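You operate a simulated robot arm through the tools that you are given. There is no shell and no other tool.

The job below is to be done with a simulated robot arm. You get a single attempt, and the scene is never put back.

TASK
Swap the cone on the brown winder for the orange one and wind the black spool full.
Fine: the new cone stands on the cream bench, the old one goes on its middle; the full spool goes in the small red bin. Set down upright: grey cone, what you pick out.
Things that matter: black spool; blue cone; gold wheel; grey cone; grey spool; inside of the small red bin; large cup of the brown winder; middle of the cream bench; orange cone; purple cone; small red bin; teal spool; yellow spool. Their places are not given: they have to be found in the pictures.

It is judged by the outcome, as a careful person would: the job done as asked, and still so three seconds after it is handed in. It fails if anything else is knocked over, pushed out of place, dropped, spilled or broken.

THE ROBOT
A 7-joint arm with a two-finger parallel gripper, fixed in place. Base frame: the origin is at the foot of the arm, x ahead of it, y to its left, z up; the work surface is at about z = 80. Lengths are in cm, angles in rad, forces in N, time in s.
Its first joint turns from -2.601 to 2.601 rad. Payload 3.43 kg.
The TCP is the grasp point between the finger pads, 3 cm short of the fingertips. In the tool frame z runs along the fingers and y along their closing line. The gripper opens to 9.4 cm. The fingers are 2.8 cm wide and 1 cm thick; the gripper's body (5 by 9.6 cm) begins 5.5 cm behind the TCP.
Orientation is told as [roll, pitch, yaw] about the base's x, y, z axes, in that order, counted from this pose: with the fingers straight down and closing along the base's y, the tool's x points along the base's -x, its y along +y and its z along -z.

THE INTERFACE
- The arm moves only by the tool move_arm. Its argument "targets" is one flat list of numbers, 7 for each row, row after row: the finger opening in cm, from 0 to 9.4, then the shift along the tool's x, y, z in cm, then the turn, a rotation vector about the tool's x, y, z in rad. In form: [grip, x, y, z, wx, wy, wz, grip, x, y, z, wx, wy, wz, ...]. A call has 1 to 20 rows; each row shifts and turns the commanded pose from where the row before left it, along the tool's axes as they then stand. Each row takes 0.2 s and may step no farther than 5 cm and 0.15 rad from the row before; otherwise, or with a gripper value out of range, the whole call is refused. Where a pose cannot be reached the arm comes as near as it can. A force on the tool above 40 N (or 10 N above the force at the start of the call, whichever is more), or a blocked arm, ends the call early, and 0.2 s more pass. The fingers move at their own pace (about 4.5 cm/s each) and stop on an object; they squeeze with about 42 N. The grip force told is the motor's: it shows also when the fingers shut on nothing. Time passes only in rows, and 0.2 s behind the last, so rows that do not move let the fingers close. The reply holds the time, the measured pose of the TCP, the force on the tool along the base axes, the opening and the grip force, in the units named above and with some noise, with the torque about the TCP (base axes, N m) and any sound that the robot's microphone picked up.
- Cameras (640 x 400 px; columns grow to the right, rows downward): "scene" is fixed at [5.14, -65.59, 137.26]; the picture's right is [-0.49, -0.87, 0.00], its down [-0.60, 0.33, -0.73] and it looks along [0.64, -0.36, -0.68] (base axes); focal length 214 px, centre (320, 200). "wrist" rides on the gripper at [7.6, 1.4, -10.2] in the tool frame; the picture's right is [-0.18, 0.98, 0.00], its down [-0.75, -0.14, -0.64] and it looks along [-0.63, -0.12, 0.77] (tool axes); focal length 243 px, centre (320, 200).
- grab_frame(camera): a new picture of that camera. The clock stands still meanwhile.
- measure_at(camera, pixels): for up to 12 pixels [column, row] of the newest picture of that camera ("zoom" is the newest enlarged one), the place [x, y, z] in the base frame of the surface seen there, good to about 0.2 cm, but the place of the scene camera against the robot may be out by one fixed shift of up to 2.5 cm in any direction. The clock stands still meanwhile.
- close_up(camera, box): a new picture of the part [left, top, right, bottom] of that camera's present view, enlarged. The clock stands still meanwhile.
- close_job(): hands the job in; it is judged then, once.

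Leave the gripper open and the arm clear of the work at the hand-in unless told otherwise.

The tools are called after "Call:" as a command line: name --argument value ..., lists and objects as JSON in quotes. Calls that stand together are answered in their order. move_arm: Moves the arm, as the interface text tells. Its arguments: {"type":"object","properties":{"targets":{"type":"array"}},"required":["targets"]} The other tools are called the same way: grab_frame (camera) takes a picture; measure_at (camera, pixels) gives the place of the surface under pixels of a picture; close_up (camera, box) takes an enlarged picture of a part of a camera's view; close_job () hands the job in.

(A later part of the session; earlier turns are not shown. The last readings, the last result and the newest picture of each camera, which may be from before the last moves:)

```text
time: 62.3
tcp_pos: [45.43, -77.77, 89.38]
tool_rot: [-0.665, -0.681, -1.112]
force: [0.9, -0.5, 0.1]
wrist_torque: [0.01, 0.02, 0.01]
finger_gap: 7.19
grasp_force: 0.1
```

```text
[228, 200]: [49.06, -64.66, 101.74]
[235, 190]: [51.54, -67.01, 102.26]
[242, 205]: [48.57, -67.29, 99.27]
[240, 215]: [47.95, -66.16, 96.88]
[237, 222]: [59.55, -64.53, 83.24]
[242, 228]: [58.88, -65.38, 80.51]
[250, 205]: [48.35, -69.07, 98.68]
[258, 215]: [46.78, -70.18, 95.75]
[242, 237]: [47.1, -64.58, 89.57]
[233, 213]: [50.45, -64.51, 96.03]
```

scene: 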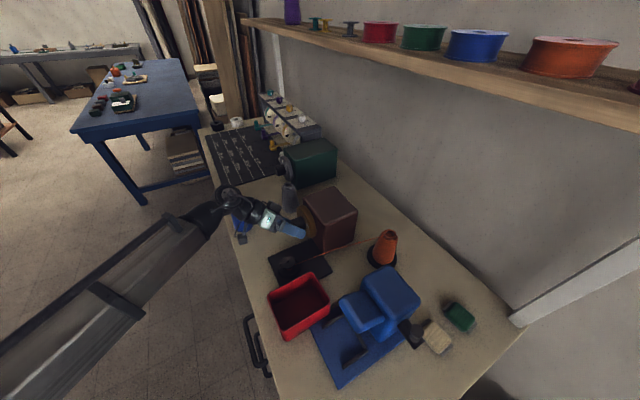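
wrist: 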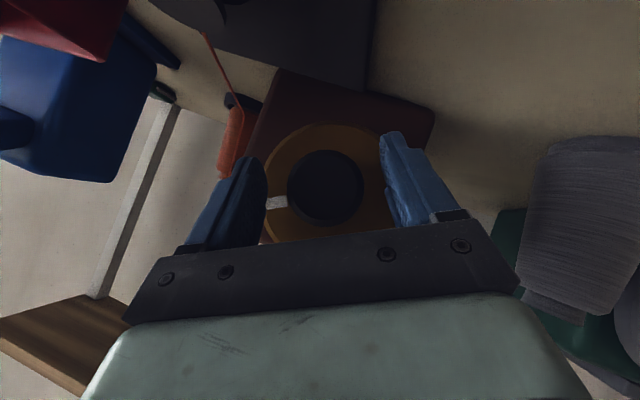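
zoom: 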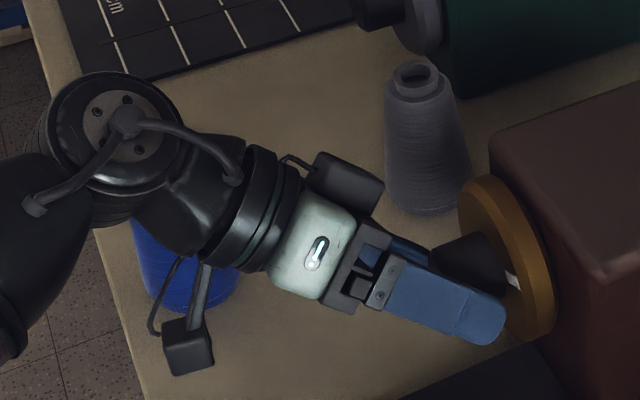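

Clear by 8 cm or more. I'll close on the knob and read the side force.

Call:
move_arm --targets '[1, 0, 0, 0, 0, 0, 0, 1, 0, 0, 0, 0, 0, 0, 1, 0, 0, 0, 0, 0, 0]'

```text
time: 63.1
tcp_pos: [45.6, -77.83, 89.28]
tool_rot: [-0.662, -0.683, -1.112]
force: [14.1, 0.0, -2.8]
wrist_torque: [0.39, 0.03, 0.11]
finger_gap: 4.58
grasp_force: 39.6
```

A mild 14 N offset; I'll shift 0.15 cm and then do a full stroke of -1.4 rad.

Call:
move_arm --targets '[1, 0.055, 0.132, 0.052, 0, 0, 0, 1, 0, 0, 0, -0.0833, 0, 0.0864, 1, 0, 0, 0, -0.0972, 0, 0.1008, 1, 0, 0, 0, -0.0972, 0, 0.1008, 1, 0, 0, 0, -0.0972, 0, 0.1008, 1, 0, 0, 0, -0.0972, 0, 0.1008, 1, 0, 0, 0, -0.0972, 0, 0.1008, 1, 0, 0, 0, -0.0972, 0, 0.1008, 1, 0, 0, 0, -0.0972, 0, 0.1008, 1, 0, 0, 0, -0.0972, 0, 0.1008, 1, 0, 0, 0, -0.0972, 0, 0.1008, 1, 0, 0, 0, 0, 0, 0]'

Call:
grab_frame --camera "wrist"

Call:
close_up --camera "scene" --box '[205, 180, 333, 290]'

```text
time: 65.7
tcp_pos: [45.47, -77.66, 89.24]
tool_rot: [1.053, -0.473, -2.252]
force: [0.1, -7.1, 25.6]
wrist_torque: [0.36, -0.04, 0.43]
finger_gap: 4.47
grasp_force: 45.0
```

```text
taken
```

wrist: 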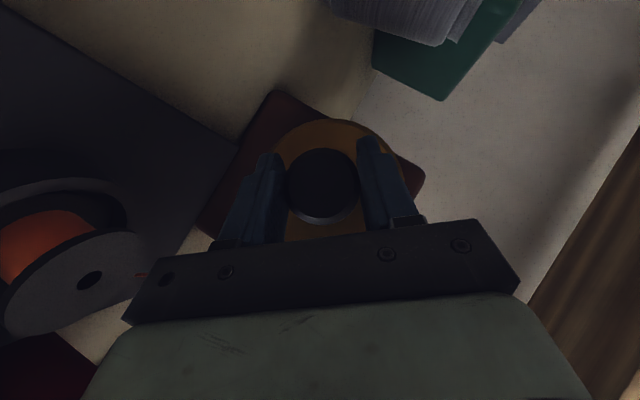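

```text
3.64 times, centred on (269, 235) of scene
```

zoom: 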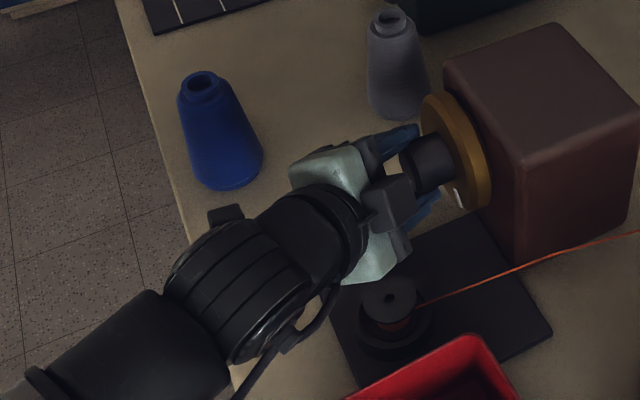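

The stroke completed. I'll enlarge the spool to see how much it has taken up.

Call:
close_up --camera "wrist" --box '[0, 150, 192, 370]'

Call:
close_up --camera "scene" --box '[264, 240, 328, 280]'

```text
1.82 times, centred on (96, 260) of wrist
```

zoom: 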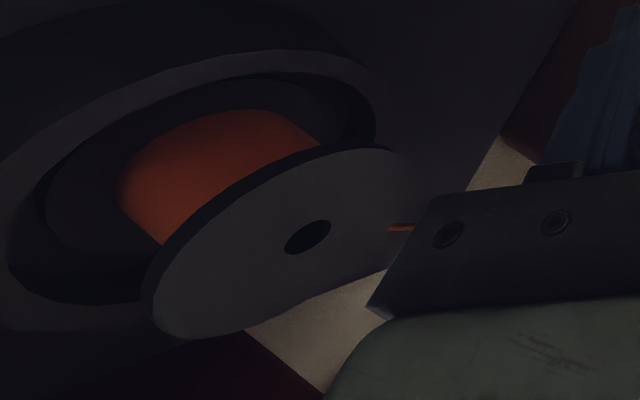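

```text
10.00 times, centred on (296, 260) of scene
```

zoom: 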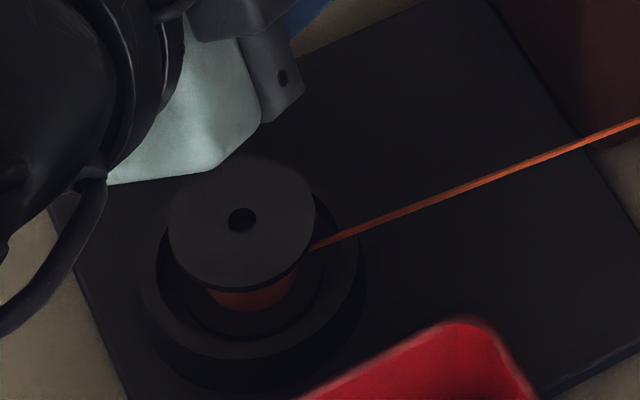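

The orange core is thicker now (about 0.65 of the flange). It needs more turns. I'll open, swing the hand back 1.5 rad, and grip again.

Call:
move_arm --targets '[7.2, 0, 0, 0, 0, 0, 0, 7.2, 0, 0, 0, 0, 0, 0, 7.2, 0, 0, 0, 0.0944, 0, -0.0979, 7.2, 0, 0, 0, 0.0944, 0, -0.0979, 7.2, 0, 0, 0, 0.0944, 0, -0.0979, 7.2, 0, 0, 0, 0.0944, 0, -0.0979, 7.2, 0, 0, 0, 0.0944, 0, -0.0979, 7.2, 0, 0, 0, 0.0944, 0, -0.0979, 7.2, 0, 0, 0, 0.0944, 0, -0.0979, 7.2, 0, 0, 0, 0.0944, 0, -0.0979, 7.2, 0, 0, 0, 0.0944, 0, -0.0979, 7.2, 0, 0, 0, 0.0944, 0, -0.0979, 7.2, 0, 0, 0, 0.0944, 0, -0.0979, 7.2, 0, 0, 0, 0, 0, 0, 1, 0, 0, 0, 0, 0, 0, 1, 0, 0, 0, 0, 0, 0, 1, 0, 0, 0, 0, 0, 0]'

Call:
grab_frame --camera "wrist"

```text
time: 69.3
tcp_pos: [45.58, -77.75, 89.32]
tool_rot: [-0.791, -0.627, -1.035]
force: [3.2, 0.9, -4.1]
wrist_torque: [0.03, 0.0, 0.1]
finger_gap: 4.6
grasp_force: 40.4
```

```text
taken
```

wrist: 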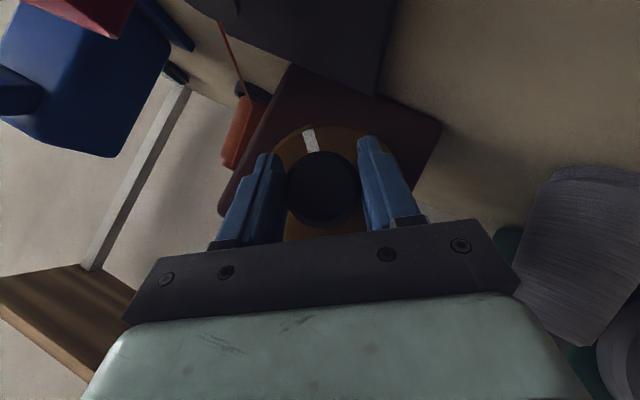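

Gripped again with little side force at +0.6 rad. Next stroke of -1.5 rad.

Call:
move_arm --targets '[1, 0, 0, 0, -0.0944, 0, 0.0979, 1, 0, 0, 0, -0.0944, 0, 0.0979, 1, 0, 0, 0, -0.0944, 0, 0.0979, 1, 0, 0, 0, -0.0944, 0, 0.0979, 1, 0, 0, 0, -0.0944, 0, 0.0979, 1, 0, 0, 0, -0.0944, 0, 0.0979, 1, 0, 0, 0, -0.0944, 0, 0.0979, 1, 0, 0, 0, -0.0944, 0, 0.0979, 1, 0, 0, 0, -0.0944, 0, 0.0979, 1, 0, 0, 0, -0.0944, 0, 0.0979, 1, 0, 0, 0, -0.0944, 0, 0.0979, 1, 0, 0, 0, 0, 0, 0]'

Call:
close_up --camera "wrist" --box '[0, 150, 192, 370]'

Call:
close_up --camera "scene" --box '[264, 240, 328, 280]'

```text
time: 71.9
tcp_pos: [45.47, -77.86, 89.31]
tool_rot: [1.054, -0.471, -2.248]
force: [6.2, -2.2, 7.5]
wrist_torque: [0.26, -0.05, 0.39]
finger_gap: 4.53
grasp_force: 44.8
```

```text
1.82 times, centred on (96, 260) of wrist
```

zoom: 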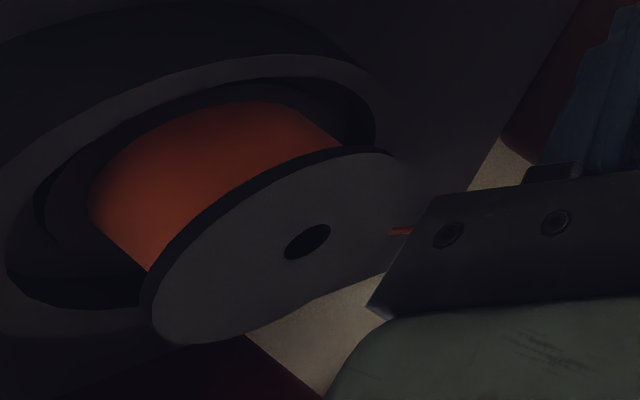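

```text
10.00 times, centred on (296, 260) of scene
```

zoom: 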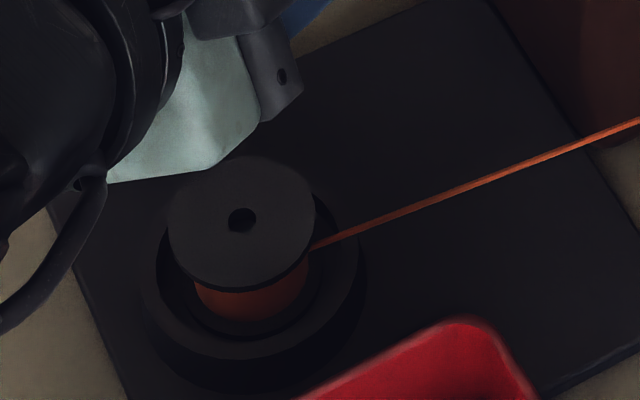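

The core is now about 0.78 of the flange after roughly 3.9 rad. I'll do another return and stroke.

Call:
move_arm --targets '[7.2, 0, 0, 0, 0, 0, 0, 7.2, 0, 0, 0, 0, 0, 0, 7.2, 0, 0, 0, 0.0944, 0, -0.0979, 7.2, 0, 0, 0, 0.0944, 0, -0.0979, 7.2, 0, 0, 0, 0.0944, 0, -0.0979, 7.2, 0, 0, 0, 0.0944, 0, -0.0979, 7.2, 0, 0, 0, 0.0944, 0, -0.0979, 7.2, 0, 0, 0, 0.0944, 0, -0.0979, 7.2, 0, 0, 0, 0.0944, 0, -0.0979, 7.2, 0, 0, 0, 0.0944, 0, -0.0979, 7.2, 0, 0, 0, 0.0944, 0, -0.0979, 7.2, 0, 0, 0, 0.0944, 0, -0.0979, 7.2, 0, 0, 0, 0.0944, 0, -0.0979, 7.2, 0, 0, 0, 0, 0, 0, 1, 0, 0, 0, 0, 0, 0, 1, 0, 0, 0, 0, 0, 0, 1, 0, 0, 0, 0, 0, 0]'

Call:
close_up --camera "scene" --box '[205, 180, 333, 290]'

Call:
grab_frame --camera "wrist"

```text
time: 75.5
tcp_pos: [45.63, -77.77, 89.15]
tool_rot: [-0.79, -0.628, -1.036]
force: [2.4, 0.0, -1.9]
wrist_torque: [0.02, 0.02, 0.06]
finger_gap: 4.62
grasp_force: 40.3
```

```text
3.64 times, centred on (269, 235) of scene
```

zoom: 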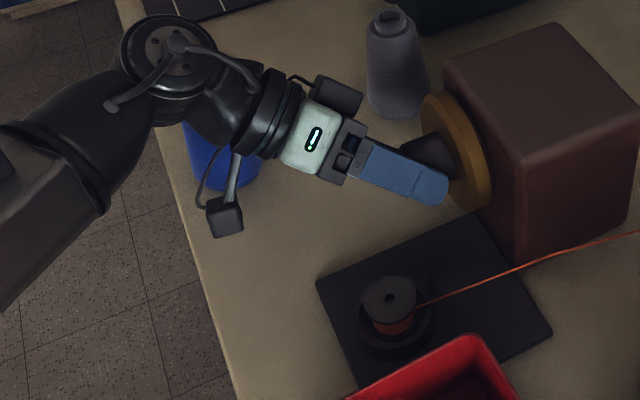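

```text
taken
```

wrist: 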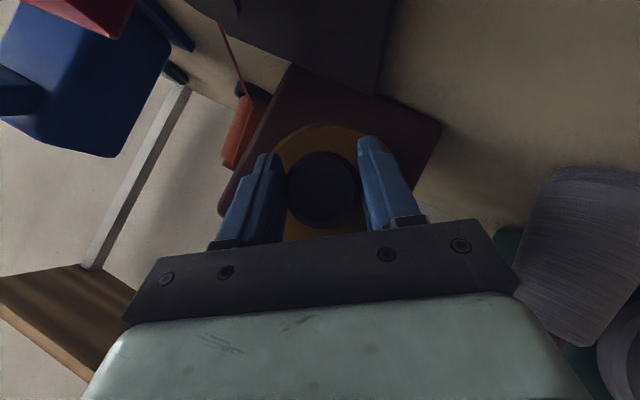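

Everything is still in place. I'll do the next stroke in two halves, watching the spool in between.

Call:
move_arm --targets '[1, 0, 0, 0, -0.0944, 0, 0.0979, 1, 0, 0, 0, -0.0944, 0, 0.0979, 1, 0, 0, 0, -0.0944, 0, 0.0979, 1, 0, 0, 0, -0.0944, 0, 0.0979, 1, 0, 0, 0, -0.0944, 0, 0.0979, 1, 0, 0, 0, -0.0944, 0, 0.0979, 1, 0, 0, 0, 0, 0, 0]'

Call:
close_up --camera "scene" --box '[264, 240, 328, 280]'

Call:
grab_frame --camera "wrist"

```text
time: 77.1
tcp_pos: [45.48, -77.86, 89.32]
tool_rot: [0.291, -0.779, -1.779]
force: [10.1, -0.1, 3.3]
wrist_torque: [0.27, 0.02, 0.22]
finger_gap: 4.6
grasp_force: 44.5
```

```text
10.00 times, centred on (296, 260) of scene
```

zoom: 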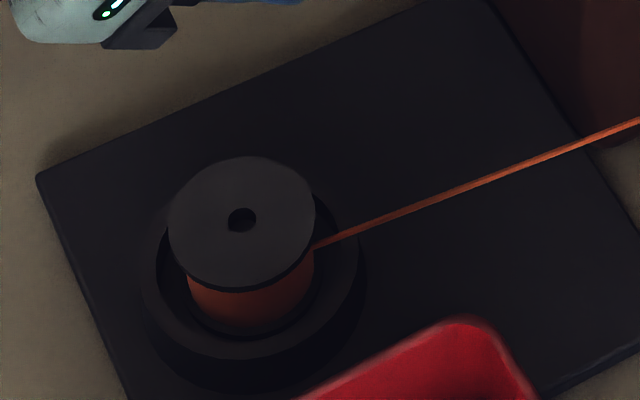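

```text
taken
```

wrist: 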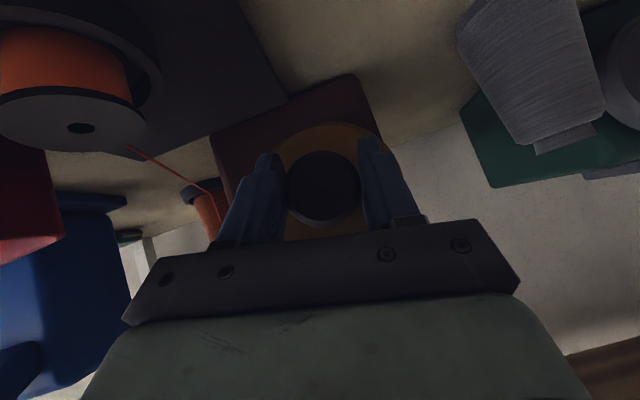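

The core is at about 0.88 of the flange. Continuing the second half of the stroke (0.68 rad).

Call:
move_arm --targets '[1, 0, 0, 0, -0.0944, 0, 0.0979, 1, 0, 0, 0, -0.0944, 0, 0.0979, 1, 0, 0, 0, -0.0944, 0, 0.0979, 1, 0, 0, 0, -0.0944, 0, 0.0979, 1, 0, 0, 0, -0.0944, 0, 0.0979, 1, 0, 0, 0, 0, 0, 0]'

Call:
close_up --camera "scene" --box '[264, 240, 328, 280]'

Call:
close_up --camera "wrist" --box '[0, 150, 192, 370]'

```text
time: 78.5
tcp_pos: [45.42, -77.88, 89.19]
tool_rot: [1.053, -0.473, -2.247]
force: [5.3, -5.2, 14.2]
wrist_torque: [0.19, 0.01, 0.29]
finger_gap: 4.54
grasp_force: 44.9
```

```text
10.00 times, centred on (296, 260) of scene
```

zoom: 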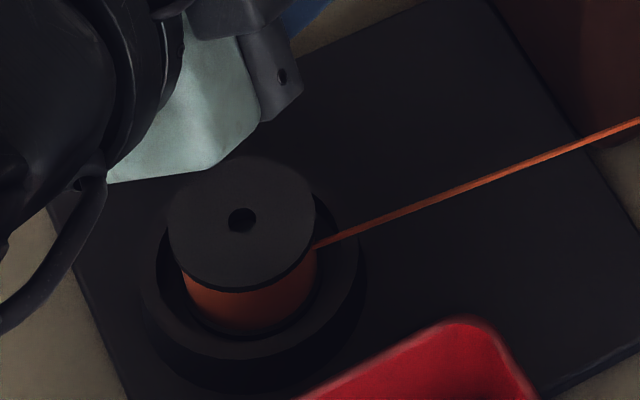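

```text
1.82 times, centred on (96, 260) of wrist
```

zoom: 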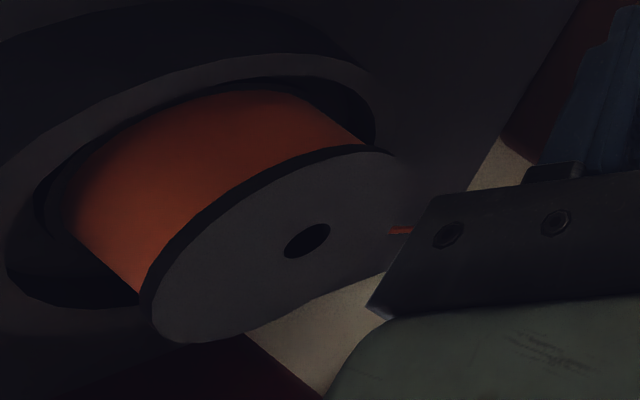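

Now about 0.93 of the flange and still growing. Another return and grip.

Call:
move_arm --targets '[7.2, 0, 0, 0, 0, 0, 0, 7.2, 0, 0, 0, 0, 0, 0, 7.2, 0, 0, 0, 0.0944, 0, -0.0979, 7.2, 0, 0, 0, 0.0944, 0, -0.0979, 7.2, 0, 0, 0, 0.0944, 0, -0.0979, 7.2, 0, 0, 0, 0.0944, 0, -0.0979, 7.2, 0, 0, 0, 0.0944, 0, -0.0979, 7.2, 0, 0, 0, 0.0944, 0, -0.0979, 7.2, 0, 0, 0, 0.0944, 0, -0.0979, 7.2, 0, 0, 0, 0.0944, 0, -0.0979, 7.2, 0, 0, 0, 0.0944, 0, -0.0979, 7.2, 0, 0, 0, 0.0944, 0, -0.0979, 7.2, 0, 0, 0, 0.0944, 0, -0.0979, 7.2, 0, 0, 0, 0, 0, 0, 1, 0, 0, 0, 0, 0, 0, 1, 0, 0, 0, 0, 0, 0, 1, 0, 0, 0, 0, 0, 0]'

Call:
close_up --camera "scene" --box '[264, 240, 328, 280]'

```text
time: 82.1
tcp_pos: [45.5, -77.72, 89.06]
tool_rot: [-0.791, -0.627, -1.036]
force: [3.5, 1.0, -3.5]
wrist_torque: [-0.03, 0.0, 0.15]
finger_gap: 4.67
grasp_force: 41.0
```

```text
10.00 times, centred on (296, 260) of scene
```

zoom: 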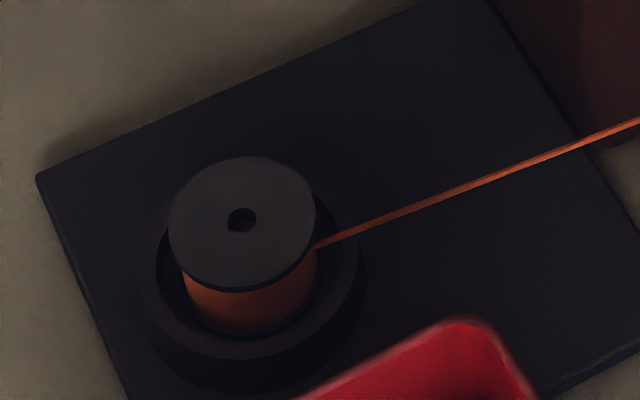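

Gripped again. I'll turn 0.55 rad (4 rows) and compare the spool.

Call:
move_arm --targets '[1, 0, 0, 0, -0.0944, 0, 0.0979, 1, 0, 0, 0, -0.0944, 0, 0.0979, 1, 0, 0, 0, -0.0944, 0, 0.0979, 1, 0, 0, 0, -0.0944, 0, 0.0979, 1, 0, 0, 0, 0, 0, 0]'

Call:
close_up --camera "scene" --box '[264, 240, 328, 280]'

Call:
grab_frame --camera "wrist"

```text
time: 83.3
tcp_pos: [45.58, -77.8, 89.17]
tool_rot: [-0.096, -0.799, -1.503]
force: [6.2, -1.9, -0.7]
wrist_torque: [0.08, -0.01, 0.01]
finger_gap: 4.62
grasp_force: 45.1
```

```text
10.00 times, centred on (296, 260) of scene
```

zoom: 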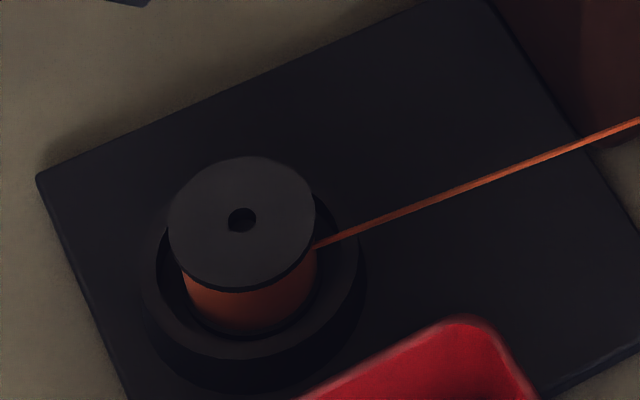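

```text
taken
```

wrist: 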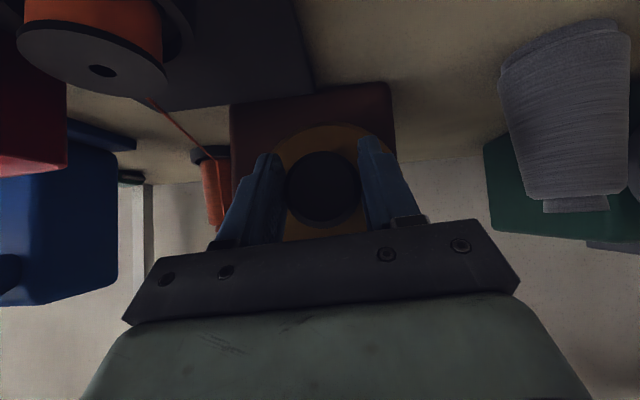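

The spool looks unchanged from before this turn (orange from 183 to 317 in the enlarged view), which suggests it's full. I'll take a finer enlargement as a reference before a small test turn.

Call:
close_up --camera "scene" --box '[276, 252, 308, 276]'

Call:
close_up --camera "scene" --box '[280, 190, 344, 240]'

Call:
close_up --camera "wrist" --box '[0, 0, 200, 125]'

```text
16.00 times, centred on (292, 264) of scene
```

zoom: 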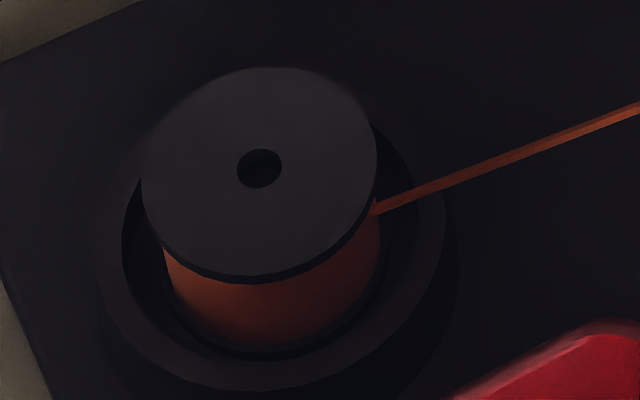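

```text
8.00 times, centred on (312, 215) of scene
```

zoom: 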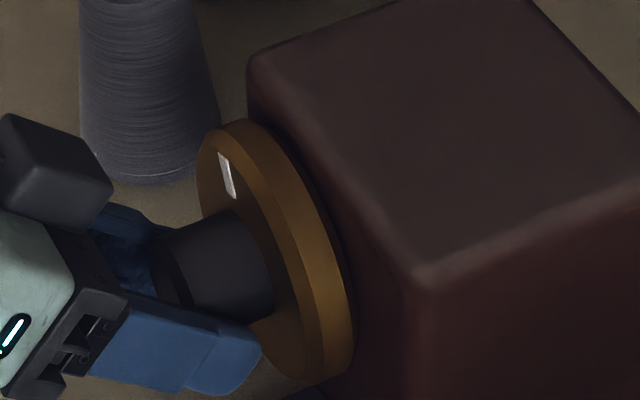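

```text
3.20 times, centred on (100, 62) of wrist
```

zoom: 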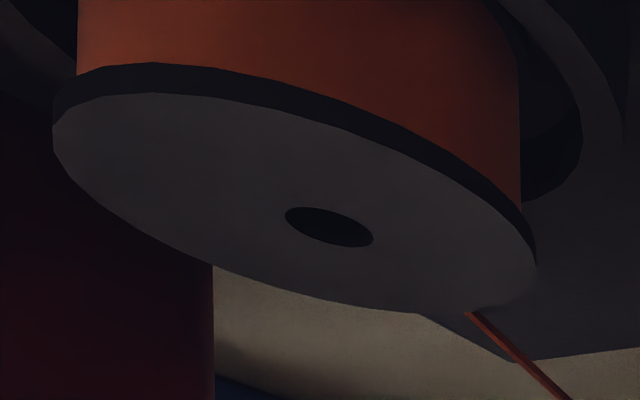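

The mark is nearly back at the top, so the wheel has made almost one turn, and the winding reaches close to the flange edge. I'll turn a further 0.4 rad and compare to see if anything still grows.

Call:
move_arm --targets '[1, 0, 0, 0, -0.0944, 0, 0.0979, 1, 0, 0, 0, -0.0944, 0, 0.0979, 1, 0, 0, 0, -0.0944, 0, 0.0979, 1, 0, 0, 0, 0, 0, 0]'

Call:
close_up --camera "scene" --box '[276, 252, 308, 276]'

Call:
close_up --camera "scene" --box '[280, 190, 344, 240]'

Call:
grab_frame --camera "wrist"

```text
time: 84.3
tcp_pos: [45.52, -77.84, 89.14]
tool_rot: [0.472, -0.745, -1.905]
force: [10.1, -2.6, 3.5]
wrist_torque: [0.25, 0.0, 0.18]
finger_gap: 4.57
grasp_force: 44.9
```

```text
16.00 times, centred on (292, 264) of scene
```

zoom: 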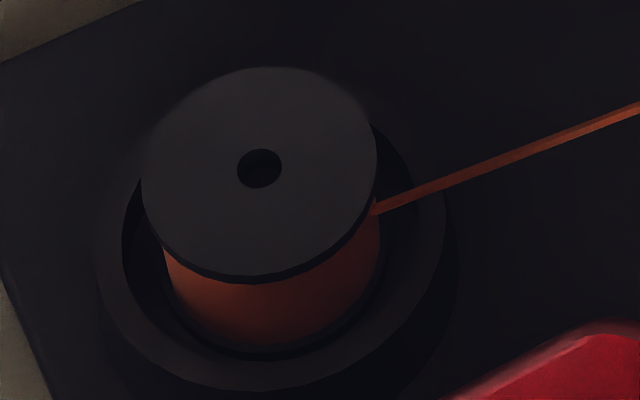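

```text
8.00 times, centred on (312, 215) of scene
```

zoom: 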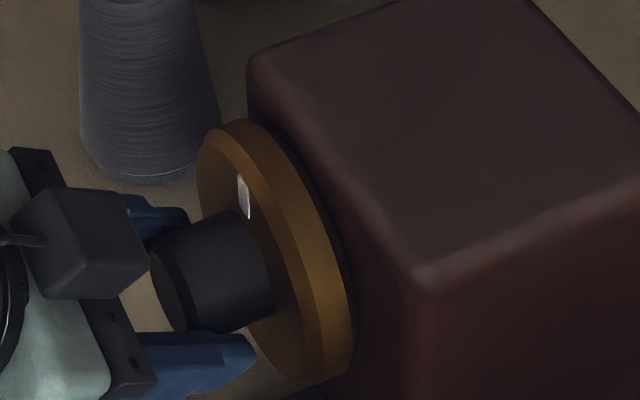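

```text
taken
```

wrist: 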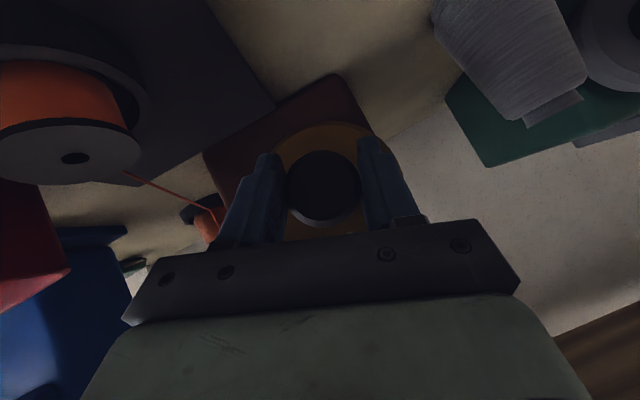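

The mark moved but the winding did not grow any more, so the spool is full. I'll open, back out from the knob along the tool axis, then turn the hand back level (+0.35 rad) in free space.

Call:
move_arm --targets '[7.5, 0, 0, 0, 0, 0, 0, 7.5, 0, 0, 0, 0, 0, 0, 7.5, 0, 0, 0, 0, 0, 0, 7.5, 0, 0, -2.5, 0, 0, 0, 7.5, 0, 0, -2.5, 0, 0, 0, 7.5, 0, 0, -2.5, 0, 0, 0, 7.5, 0, 0, -2.5, 0, 0, 0, 7.5, 0, 0, -2.5, 0, 0, 0, 7.5, 0, 0, 0, 0.0812, 0, -0.0842, 7.5, 0, 0, 0, 0.0812, 0, -0.0842, 7.5, 0, 0, 0, 0.0812, 0, -0.0842, 7.5, 0, 0, 0, 0, 0, 0]'

Call:
grab_frame --camera "wrist"

Call:
grab_frame --camera "scene"

```text
time: 86.9
tcp_pos: [42.59, -68.68, 97.42]
tool_rot: [-0.018, -0.801, -1.558]
force: [-0.3, 0.2, 0.0]
wrist_torque: [0.01, 0.01, 0.0]
finger_gap: 7.48
grasp_force: 0.0
```

```text
taken
```

wrist: 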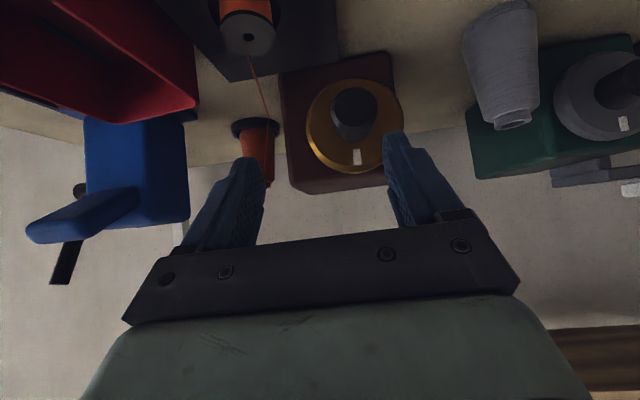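

```text
taken
```

scene: 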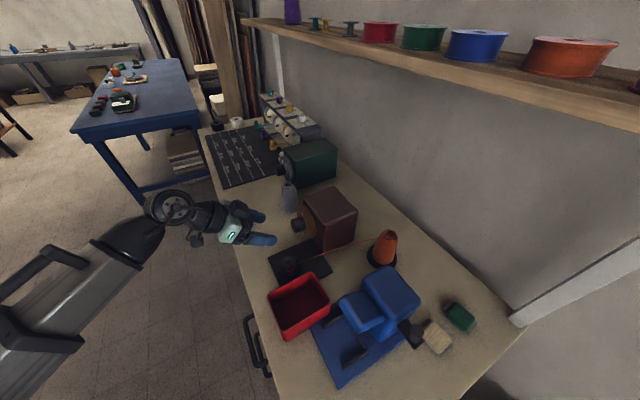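

One full turn: the mark is at the top again. I'll rise 10 cm, bring the tool back to pointing straight down, and move above the spool to look at it and the bin.

Call:
move_arm --targets '[7.5, -1.795, 0, -1.74, 0, 0, 0, 7.5, -1.795, 0, -1.74, 0, 0, 0, 7.5, -1.795, 0, -1.74, 0, 0, 0, 7.5, -1.795, 0, -1.74, 0, 0, 0, 7.5, 0, 0, 0, 0, 0.1, 0, 7.5, 0, 0, 0, 0, 0.1, 0, 7.5, 0, 0, 0, 0, 0.1, 0, 7.5, 0, 0, 0, 0, 0.1, 0, 7.5, 0, 0, 0, 0, 0.1, 0, 7.5, 0, 0, 0, 0, 0.1, 0, 7.5, 0, 0, 0, 0, 0.1, 0, 7.5, 0, 0, 0, 0, 0.1, 0, 7.5, 1.35, -2.37, 0, 0, 0, 0, 7.5, 1.35, -2.37, 0, 0, 0, 0, 7.5, 0, 0, 0, 0, 0, 0]'

Call:
grab_frame --camera "wrist"

Call:
grab_frame --camera "scene"

```text
time: 90.1
tcp_pos: [37.99, -65.99, 107.57]
tool_rot: [-0.012, -0.001, -1.572]
force: [0.1, -1.1, 0.2]
wrist_torque: [-0.04, 0.0, -0.02]
finger_gap: 7.5
grasp_force: 0.1
```

```text
taken
```

wrist: 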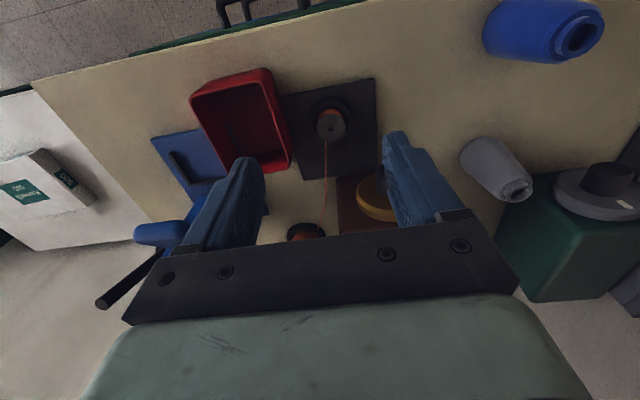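

```text
taken
```

scene: 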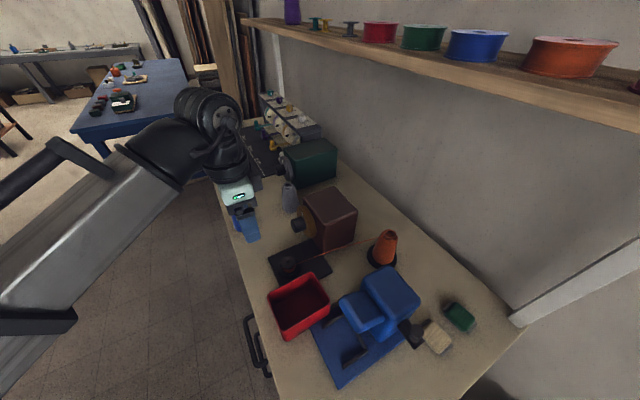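

Now I'll enlarge and measure the spool (331,125) and the red bin (243,120) in the wrist view.

Call:
close_up --camera "wrist" --box '[180, 60, 390, 190]'

Call:
measure_at --camera "wrist" --pixels '[[325, 120], [337, 120], [331, 133], [331, 110], [331, 104], [318, 110], [347, 112], [312, 160], [322, 128], [341, 126]]'

Call:
measure_at --camera "wrist" --pixels '[[191, 96], [269, 70], [289, 166], [232, 168], [230, 84], [280, 115], [245, 125], [225, 110], [262, 100], [265, 145], [240, 145], [210, 128]]'

```text
3.05 times, centred on (285, 125) of wrist
```

zoom: 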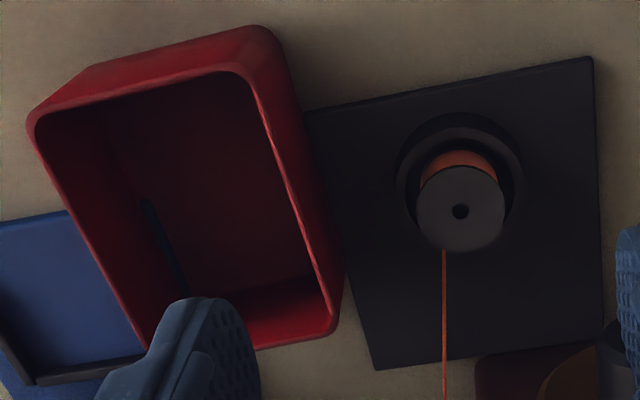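

```text
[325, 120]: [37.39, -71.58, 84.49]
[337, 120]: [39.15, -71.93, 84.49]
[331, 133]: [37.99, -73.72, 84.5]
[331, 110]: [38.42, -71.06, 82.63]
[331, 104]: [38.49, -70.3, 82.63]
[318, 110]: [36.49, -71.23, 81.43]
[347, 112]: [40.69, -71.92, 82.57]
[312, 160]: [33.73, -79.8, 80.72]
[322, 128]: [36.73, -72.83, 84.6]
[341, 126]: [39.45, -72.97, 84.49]
```

```text
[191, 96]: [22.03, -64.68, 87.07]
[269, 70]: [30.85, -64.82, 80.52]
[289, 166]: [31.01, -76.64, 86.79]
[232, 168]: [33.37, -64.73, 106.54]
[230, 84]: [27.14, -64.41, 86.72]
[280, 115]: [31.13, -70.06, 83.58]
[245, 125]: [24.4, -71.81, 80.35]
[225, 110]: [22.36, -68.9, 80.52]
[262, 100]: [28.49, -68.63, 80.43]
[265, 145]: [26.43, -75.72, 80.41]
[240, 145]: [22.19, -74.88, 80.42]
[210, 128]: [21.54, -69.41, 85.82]
```

Bin floor z≈80.4, rim z≈87, centre about (26.2,-70.6). The spool's top centre is about (37.95,-72.8,84.5). I'll measure the small cup's rim closely, since the fingertips must stay above it.

Call:
close_up --camera "wrist" --box '[299, 85, 363, 145]'

Call:
measure_at --camera "zoom" --pixels '[[320, 80], [320, 100], [320, 120], [200, 150], [180, 200], [440, 150], [460, 200], [320, 150], [320, 170], [320, 60], [240, 110], [400, 110]]'

```text
6.67 times, centred on (331, 115) of wrist
```

zoom: 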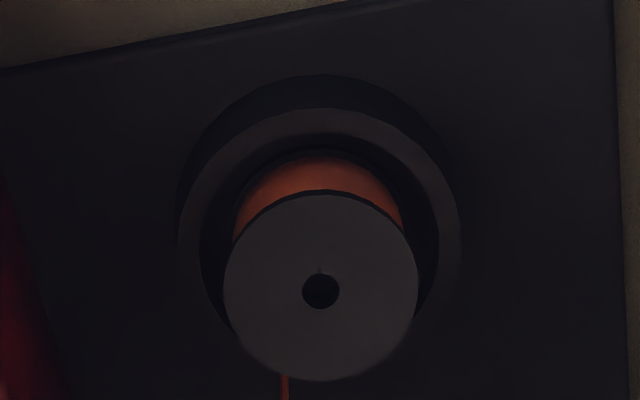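

```text
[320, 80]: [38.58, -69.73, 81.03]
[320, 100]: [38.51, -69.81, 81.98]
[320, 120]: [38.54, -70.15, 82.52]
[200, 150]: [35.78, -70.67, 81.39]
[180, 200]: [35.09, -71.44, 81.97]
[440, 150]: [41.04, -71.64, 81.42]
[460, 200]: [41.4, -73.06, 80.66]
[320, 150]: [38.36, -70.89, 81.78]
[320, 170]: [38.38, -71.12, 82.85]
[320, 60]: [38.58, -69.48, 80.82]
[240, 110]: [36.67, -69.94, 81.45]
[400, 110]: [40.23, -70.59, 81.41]
```

The small cup's rim top is z≈82.6, so the fingertips must stop at about 82.9 (TCP 85.9). I'll level the tool, move above the spool, and come down to z≈89 first.

Call:
move_arm --targets '[7, -1.71, -0.01, 3.1, -0.012, 0, 0, 7, -1.71, -0.01, 3.1, 0, 0, 0, 7, -1.71, -0.01, 3.1, 0, 0, 0, 7, -1.71, -0.01, 3.1, 0, 0, 0, 7, 0, 0, 2.1, 0, 0, 0, 7, 0, 0, 2.1, 0, 0, 0, 7, 0, 0, 2.0, 0, 0, 0, 7, 0, 0, 0, 0, 0, 0]'

Call:
grab_frame --camera "wrist"

Call:
close_up --camera "scene" --box '[240, 200, 368, 310]'

```text
time: 91.9
tcp_pos: [38.08, -72.9, 88.79]
tool_rot: [-0.001, 0.001, -1.572]
force: [-0.4, -0.3, -0.1]
wrist_torque: [-0.01, 0.0, -0.03]
finger_gap: 6.99
grasp_force: 0.1
```

```text
taken
```

wrist: 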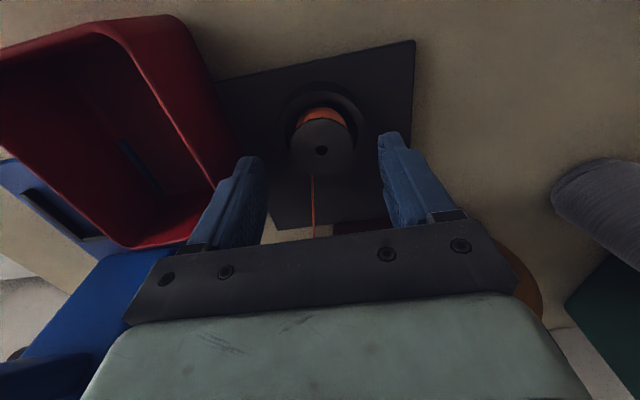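

```text
3.64 times, centred on (304, 255) of scene
```

zoom: 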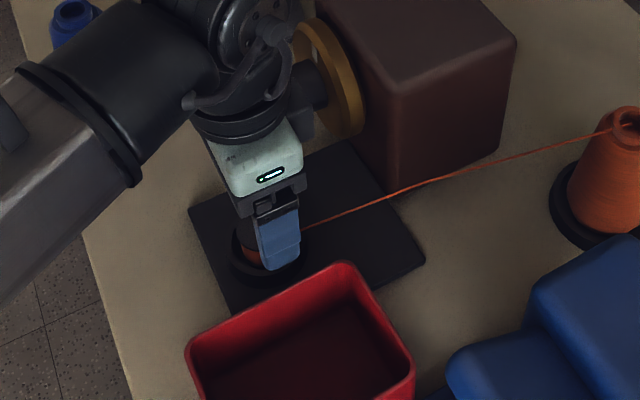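

The spool sits centred between the fingers in the view. I'll measure its top again to confirm, before the last 3 cm down.

Call:
measure_at --camera "wrist" --pixels '[[295, 148], [346, 146], [320, 128], [320, 170], [310, 150], [330, 150], [320, 120], [320, 92], [283, 120], [362, 118]]'

Call:
close_up --camera "wrist" --box '[256, 70, 384, 190]'

```text
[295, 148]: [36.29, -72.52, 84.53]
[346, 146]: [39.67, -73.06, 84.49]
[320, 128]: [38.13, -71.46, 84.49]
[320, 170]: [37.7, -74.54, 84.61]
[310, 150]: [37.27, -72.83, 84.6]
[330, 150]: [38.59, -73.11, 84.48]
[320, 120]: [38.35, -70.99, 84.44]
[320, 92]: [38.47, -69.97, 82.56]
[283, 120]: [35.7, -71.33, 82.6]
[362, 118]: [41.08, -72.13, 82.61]
```

```text
3.33 times, centred on (320, 130) of wrist
```

zoom: 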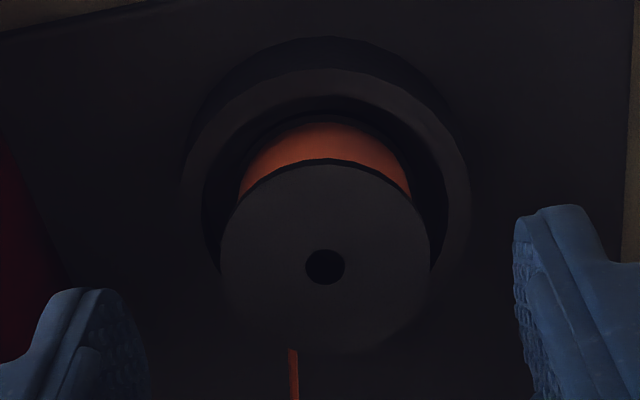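

Spool axis (38.1,-72.8), matching the tool. I'll go down 2.9 cm and read the force.

Call:
move_arm --targets '[7, 0, 0, 1.0, 0, 0, 0, 7, 0, 0, 1.0, 0, 0, 0, 7, 0, 0, 0.6, 0, 0, 0, 7, 0, 0, 0.3, 0, 0, 0, 7, 0, 0, 0, 0, 0, 0]'

Call:
grab_frame --camera "wrist"

Call:
close_up --camera "scene" --box '[264, 230, 328, 285]'

```text
time: 93.1
tcp_pos: [37.84, -72.86, 86.05]
tool_rot: [-0.002, -0.001, -1.573]
force: [-0.1, 0.0, -0.2]
wrist_torque: [0.0, 0.02, -0.04]
finger_gap: 6.99
grasp_force: 0.0
```

```text
taken
```

wrist: 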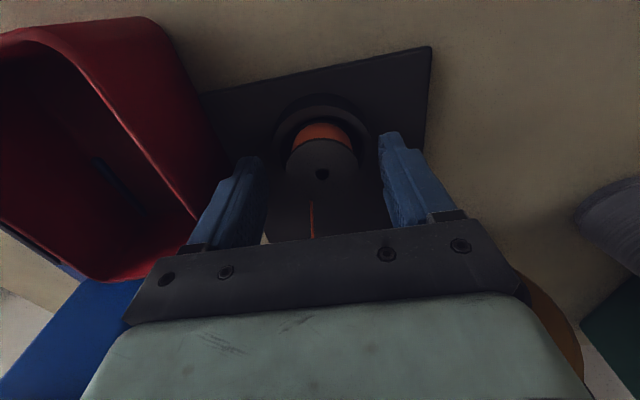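

```text
7.27 times, centred on (296, 258) of scene
```

zoom: 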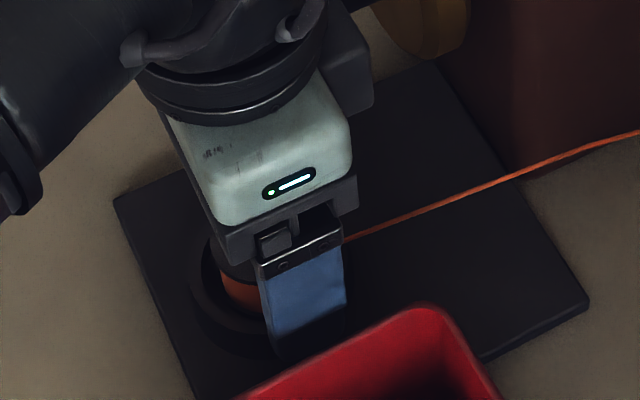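

The tips are just above the cup's rim. I'll close the fingers on the spool.

Call:
move_arm --targets '[7, 0, 0, 0.12, 0, 0, 0, 1, 0, 0, 0, 0, 0, 0, 1, 0, 0, 0, 0, 0, 0, 1, 0, 0, 0, 0, 0, 0, 1, 0, 0, 0, 0, 0, 0]'

Call:
grab_frame --camera "wrist"

```text
time: 94.3
tcp_pos: [37.92, -72.96, 85.8]
tool_rot: [0.0, 0.0, -1.572]
force: [-1.0, 0.0, 0.2]
wrist_torque: [0.01, 0.01, 0.0]
finger_gap: 3.78
grasp_force: 42.2
```

```text
taken
```

wrist: 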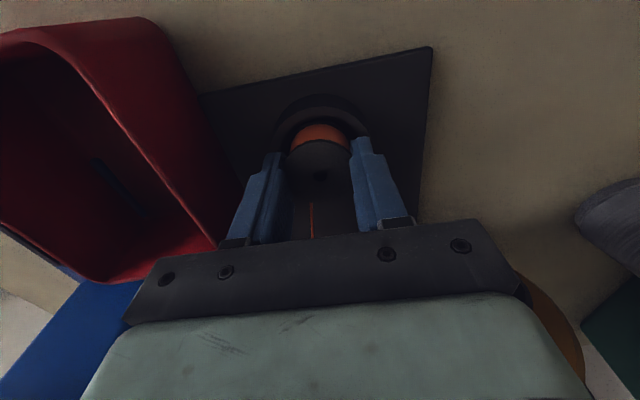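

Gripped at 3.78 cm with 42 N. I'll lift slowly at first, then to about z=98.

Call:
move_arm --targets '[1, 0, 0, -0.3, 0, 0, 0, 1, 0, 0, -0.4, 0, 0, 0, 1, 0, 0, -0.6, 0, 0, 0, 1, 0, 0, -1.0, 0, 0, 0, 1, 0, 0, -1.5, 0, 0, 0, 1, 0, 0, -2.0, 0, 0, 0, 1, 0, 0, -2.2, 0, 0, 0, 1, 0, 0, -2.2, 0, 0, 0, 1, 0, 0, -2.0, 0, 0, 0, 1, 0, 0, 0, 0, 0, 0]'

Call:
grab_frame --camera "wrist"

Call:
close_up --camera "scene" --box '[240, 200, 368, 310]'

```text
time: 96.5
tcp_pos: [37.86, -72.96, 98.15]
tool_rot: [-0.001, -0.002, -1.573]
force: [0.3, 0.1, 0.8]
wrist_torque: [0.04, -0.04, 0.03]
finger_gap: 3.73
grasp_force: 42.5
```

```text
taken
```

wrist: 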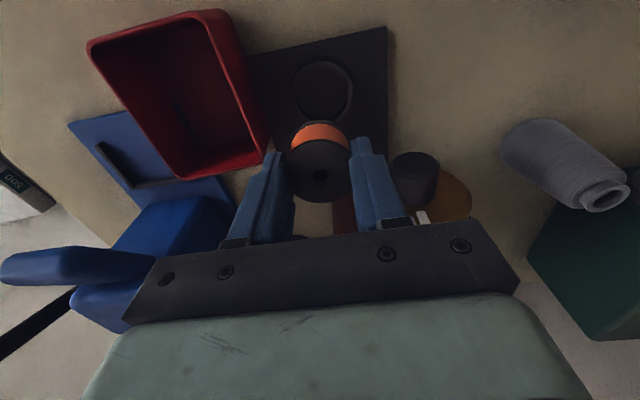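

```text
3.64 times, centred on (304, 255) of scene
```

zoom: 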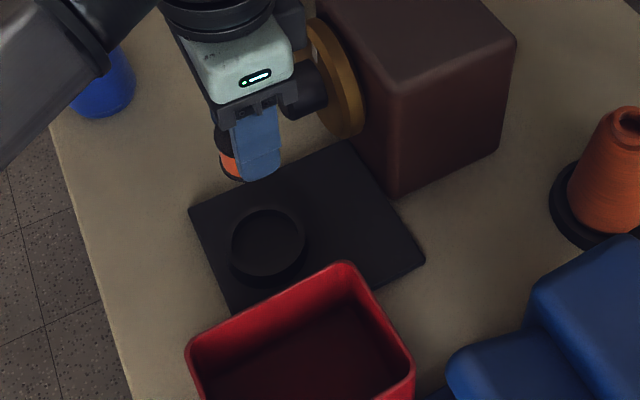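

The spool is out and the thread is cut. I'll measure the empty cup's floor and the bin's rim and floor from here.

Call:
measure_at --camera "wrist" --pixels '[[325, 85], [318, 100], [90, 45], [220, 14], [262, 157], [186, 176], [150, 30], [130, 110], [245, 85], [222, 168], [175, 100], [200, 60]]'

Call:
close_up --camera "wrist" --box '[75, 0, 395, 200]'

```text
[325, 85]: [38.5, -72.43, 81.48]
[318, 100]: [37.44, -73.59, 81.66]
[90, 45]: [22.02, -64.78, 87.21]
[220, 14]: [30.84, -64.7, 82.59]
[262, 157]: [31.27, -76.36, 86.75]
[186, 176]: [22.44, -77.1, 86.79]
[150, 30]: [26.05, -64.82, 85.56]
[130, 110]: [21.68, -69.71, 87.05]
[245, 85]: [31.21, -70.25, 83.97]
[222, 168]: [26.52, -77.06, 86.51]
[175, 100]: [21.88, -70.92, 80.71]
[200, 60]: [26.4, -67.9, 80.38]
```

```text
2.00 times, centred on (235, 100) of wrist
```

zoom: 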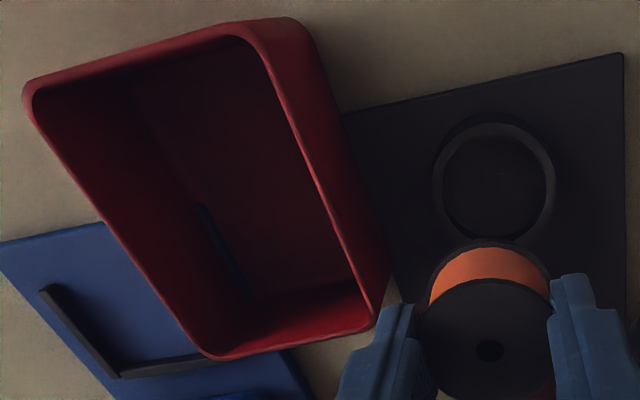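

Cup floor is 81.5, so the spool's bottom is about 4.35 cm below the grasp point. The bin's inside spans about x 22–30.8, y -65–-76.8, floor 80.4. I'll check the blue machine's position relative to the path over the bin.

Call:
measure_at --camera "wrist" --pixels '[[170, 230], [60, 265], [100, 300], [150, 212], [20, 265], [215, 200], [130, 250], [40, 300], [110, 60], [140, 120], [240, 140], [235, 60]]'

Call:
measure_at --camera "scene" --pixels '[[345, 300], [370, 330], [385, 318], [362, 290], [375, 270], [420, 297], [402, 328], [340, 310], [360, 330]]'

```text
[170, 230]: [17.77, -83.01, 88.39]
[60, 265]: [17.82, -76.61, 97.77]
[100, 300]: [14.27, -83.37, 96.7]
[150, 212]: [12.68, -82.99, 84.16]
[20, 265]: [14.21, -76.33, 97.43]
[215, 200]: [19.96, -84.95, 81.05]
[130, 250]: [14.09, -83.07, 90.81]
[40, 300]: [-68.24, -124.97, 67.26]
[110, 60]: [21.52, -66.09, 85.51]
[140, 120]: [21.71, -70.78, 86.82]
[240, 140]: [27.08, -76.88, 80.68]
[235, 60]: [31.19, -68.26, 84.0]
```

```text
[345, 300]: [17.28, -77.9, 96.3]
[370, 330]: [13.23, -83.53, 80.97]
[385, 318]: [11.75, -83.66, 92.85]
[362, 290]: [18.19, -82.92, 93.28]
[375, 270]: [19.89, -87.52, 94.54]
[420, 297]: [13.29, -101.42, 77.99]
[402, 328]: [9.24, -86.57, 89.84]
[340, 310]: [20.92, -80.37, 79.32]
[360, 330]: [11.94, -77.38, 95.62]
```

The blue machine's head reaches only to about x=18.6, clear of the hand over the bin. I'll move the spool at z=98 to above (26.4,-70.3) and check.

Call:
move_arm --targets '[1, 0.88, -3.82, 0, 0, 0, 0, 1, 0.88, -3.82, 0, 0, 0, 0, 1, 0.88, -3.82, 0, 0, 0, 0, 1, 0, 0, 0, 0, 0, 0]'

Call:
grab_frame --camera "wrist"

Call:
close_up --camera "scene" --box '[240, 210, 400, 340]'

```text
time: 97.5
tcp_pos: [26.52, -70.23, 98.07]
tool_rot: [-0.002, 0.0, -1.572]
force: [0.3, -0.3, -0.5]
wrist_torque: [0.01, -0.02, 0.02]
finger_gap: 3.71
grasp_force: 41.8
```

```text
taken
```

wrist: 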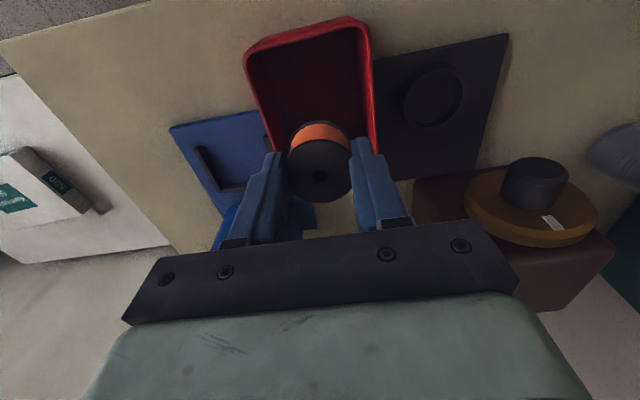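

```text
3.08 times, centred on (320, 275) of scene
```

zoom: 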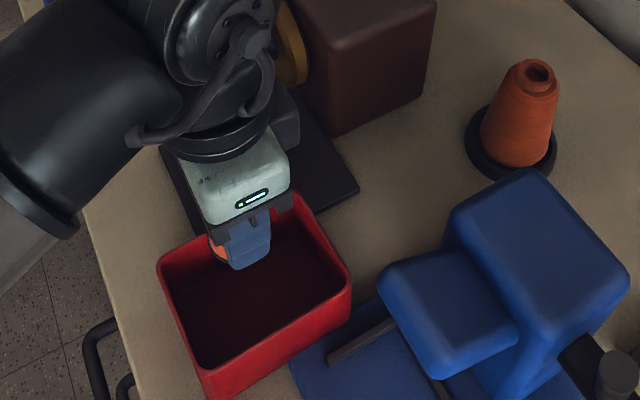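

The spool hangs over the bin. I'll measure the bin's rims from this view to centre it in x.

Call:
measure_at --camera "wrist" --pixels '[[246, 66], [250, 66], [255, 90], [262, 110], [368, 50], [372, 80], [373, 120], [310, 33], [280, 80], [340, 70], [300, 100], [350, 110]]'

Call:
close_up --camera "wrist" --box '[230, 0, 390, 120]'

```text
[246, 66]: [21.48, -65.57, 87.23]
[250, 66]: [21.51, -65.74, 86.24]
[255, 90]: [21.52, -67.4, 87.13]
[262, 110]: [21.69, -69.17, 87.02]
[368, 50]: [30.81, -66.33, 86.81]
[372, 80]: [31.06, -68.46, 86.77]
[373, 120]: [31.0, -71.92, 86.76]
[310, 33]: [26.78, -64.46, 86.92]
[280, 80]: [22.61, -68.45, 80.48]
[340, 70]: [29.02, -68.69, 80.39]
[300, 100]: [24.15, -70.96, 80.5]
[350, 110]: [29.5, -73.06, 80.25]
```

```text
3.33 times, centred on (310, 60) of wrist
```

zoom: 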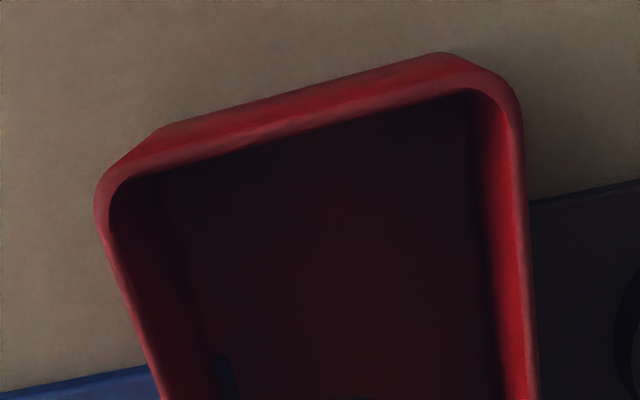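

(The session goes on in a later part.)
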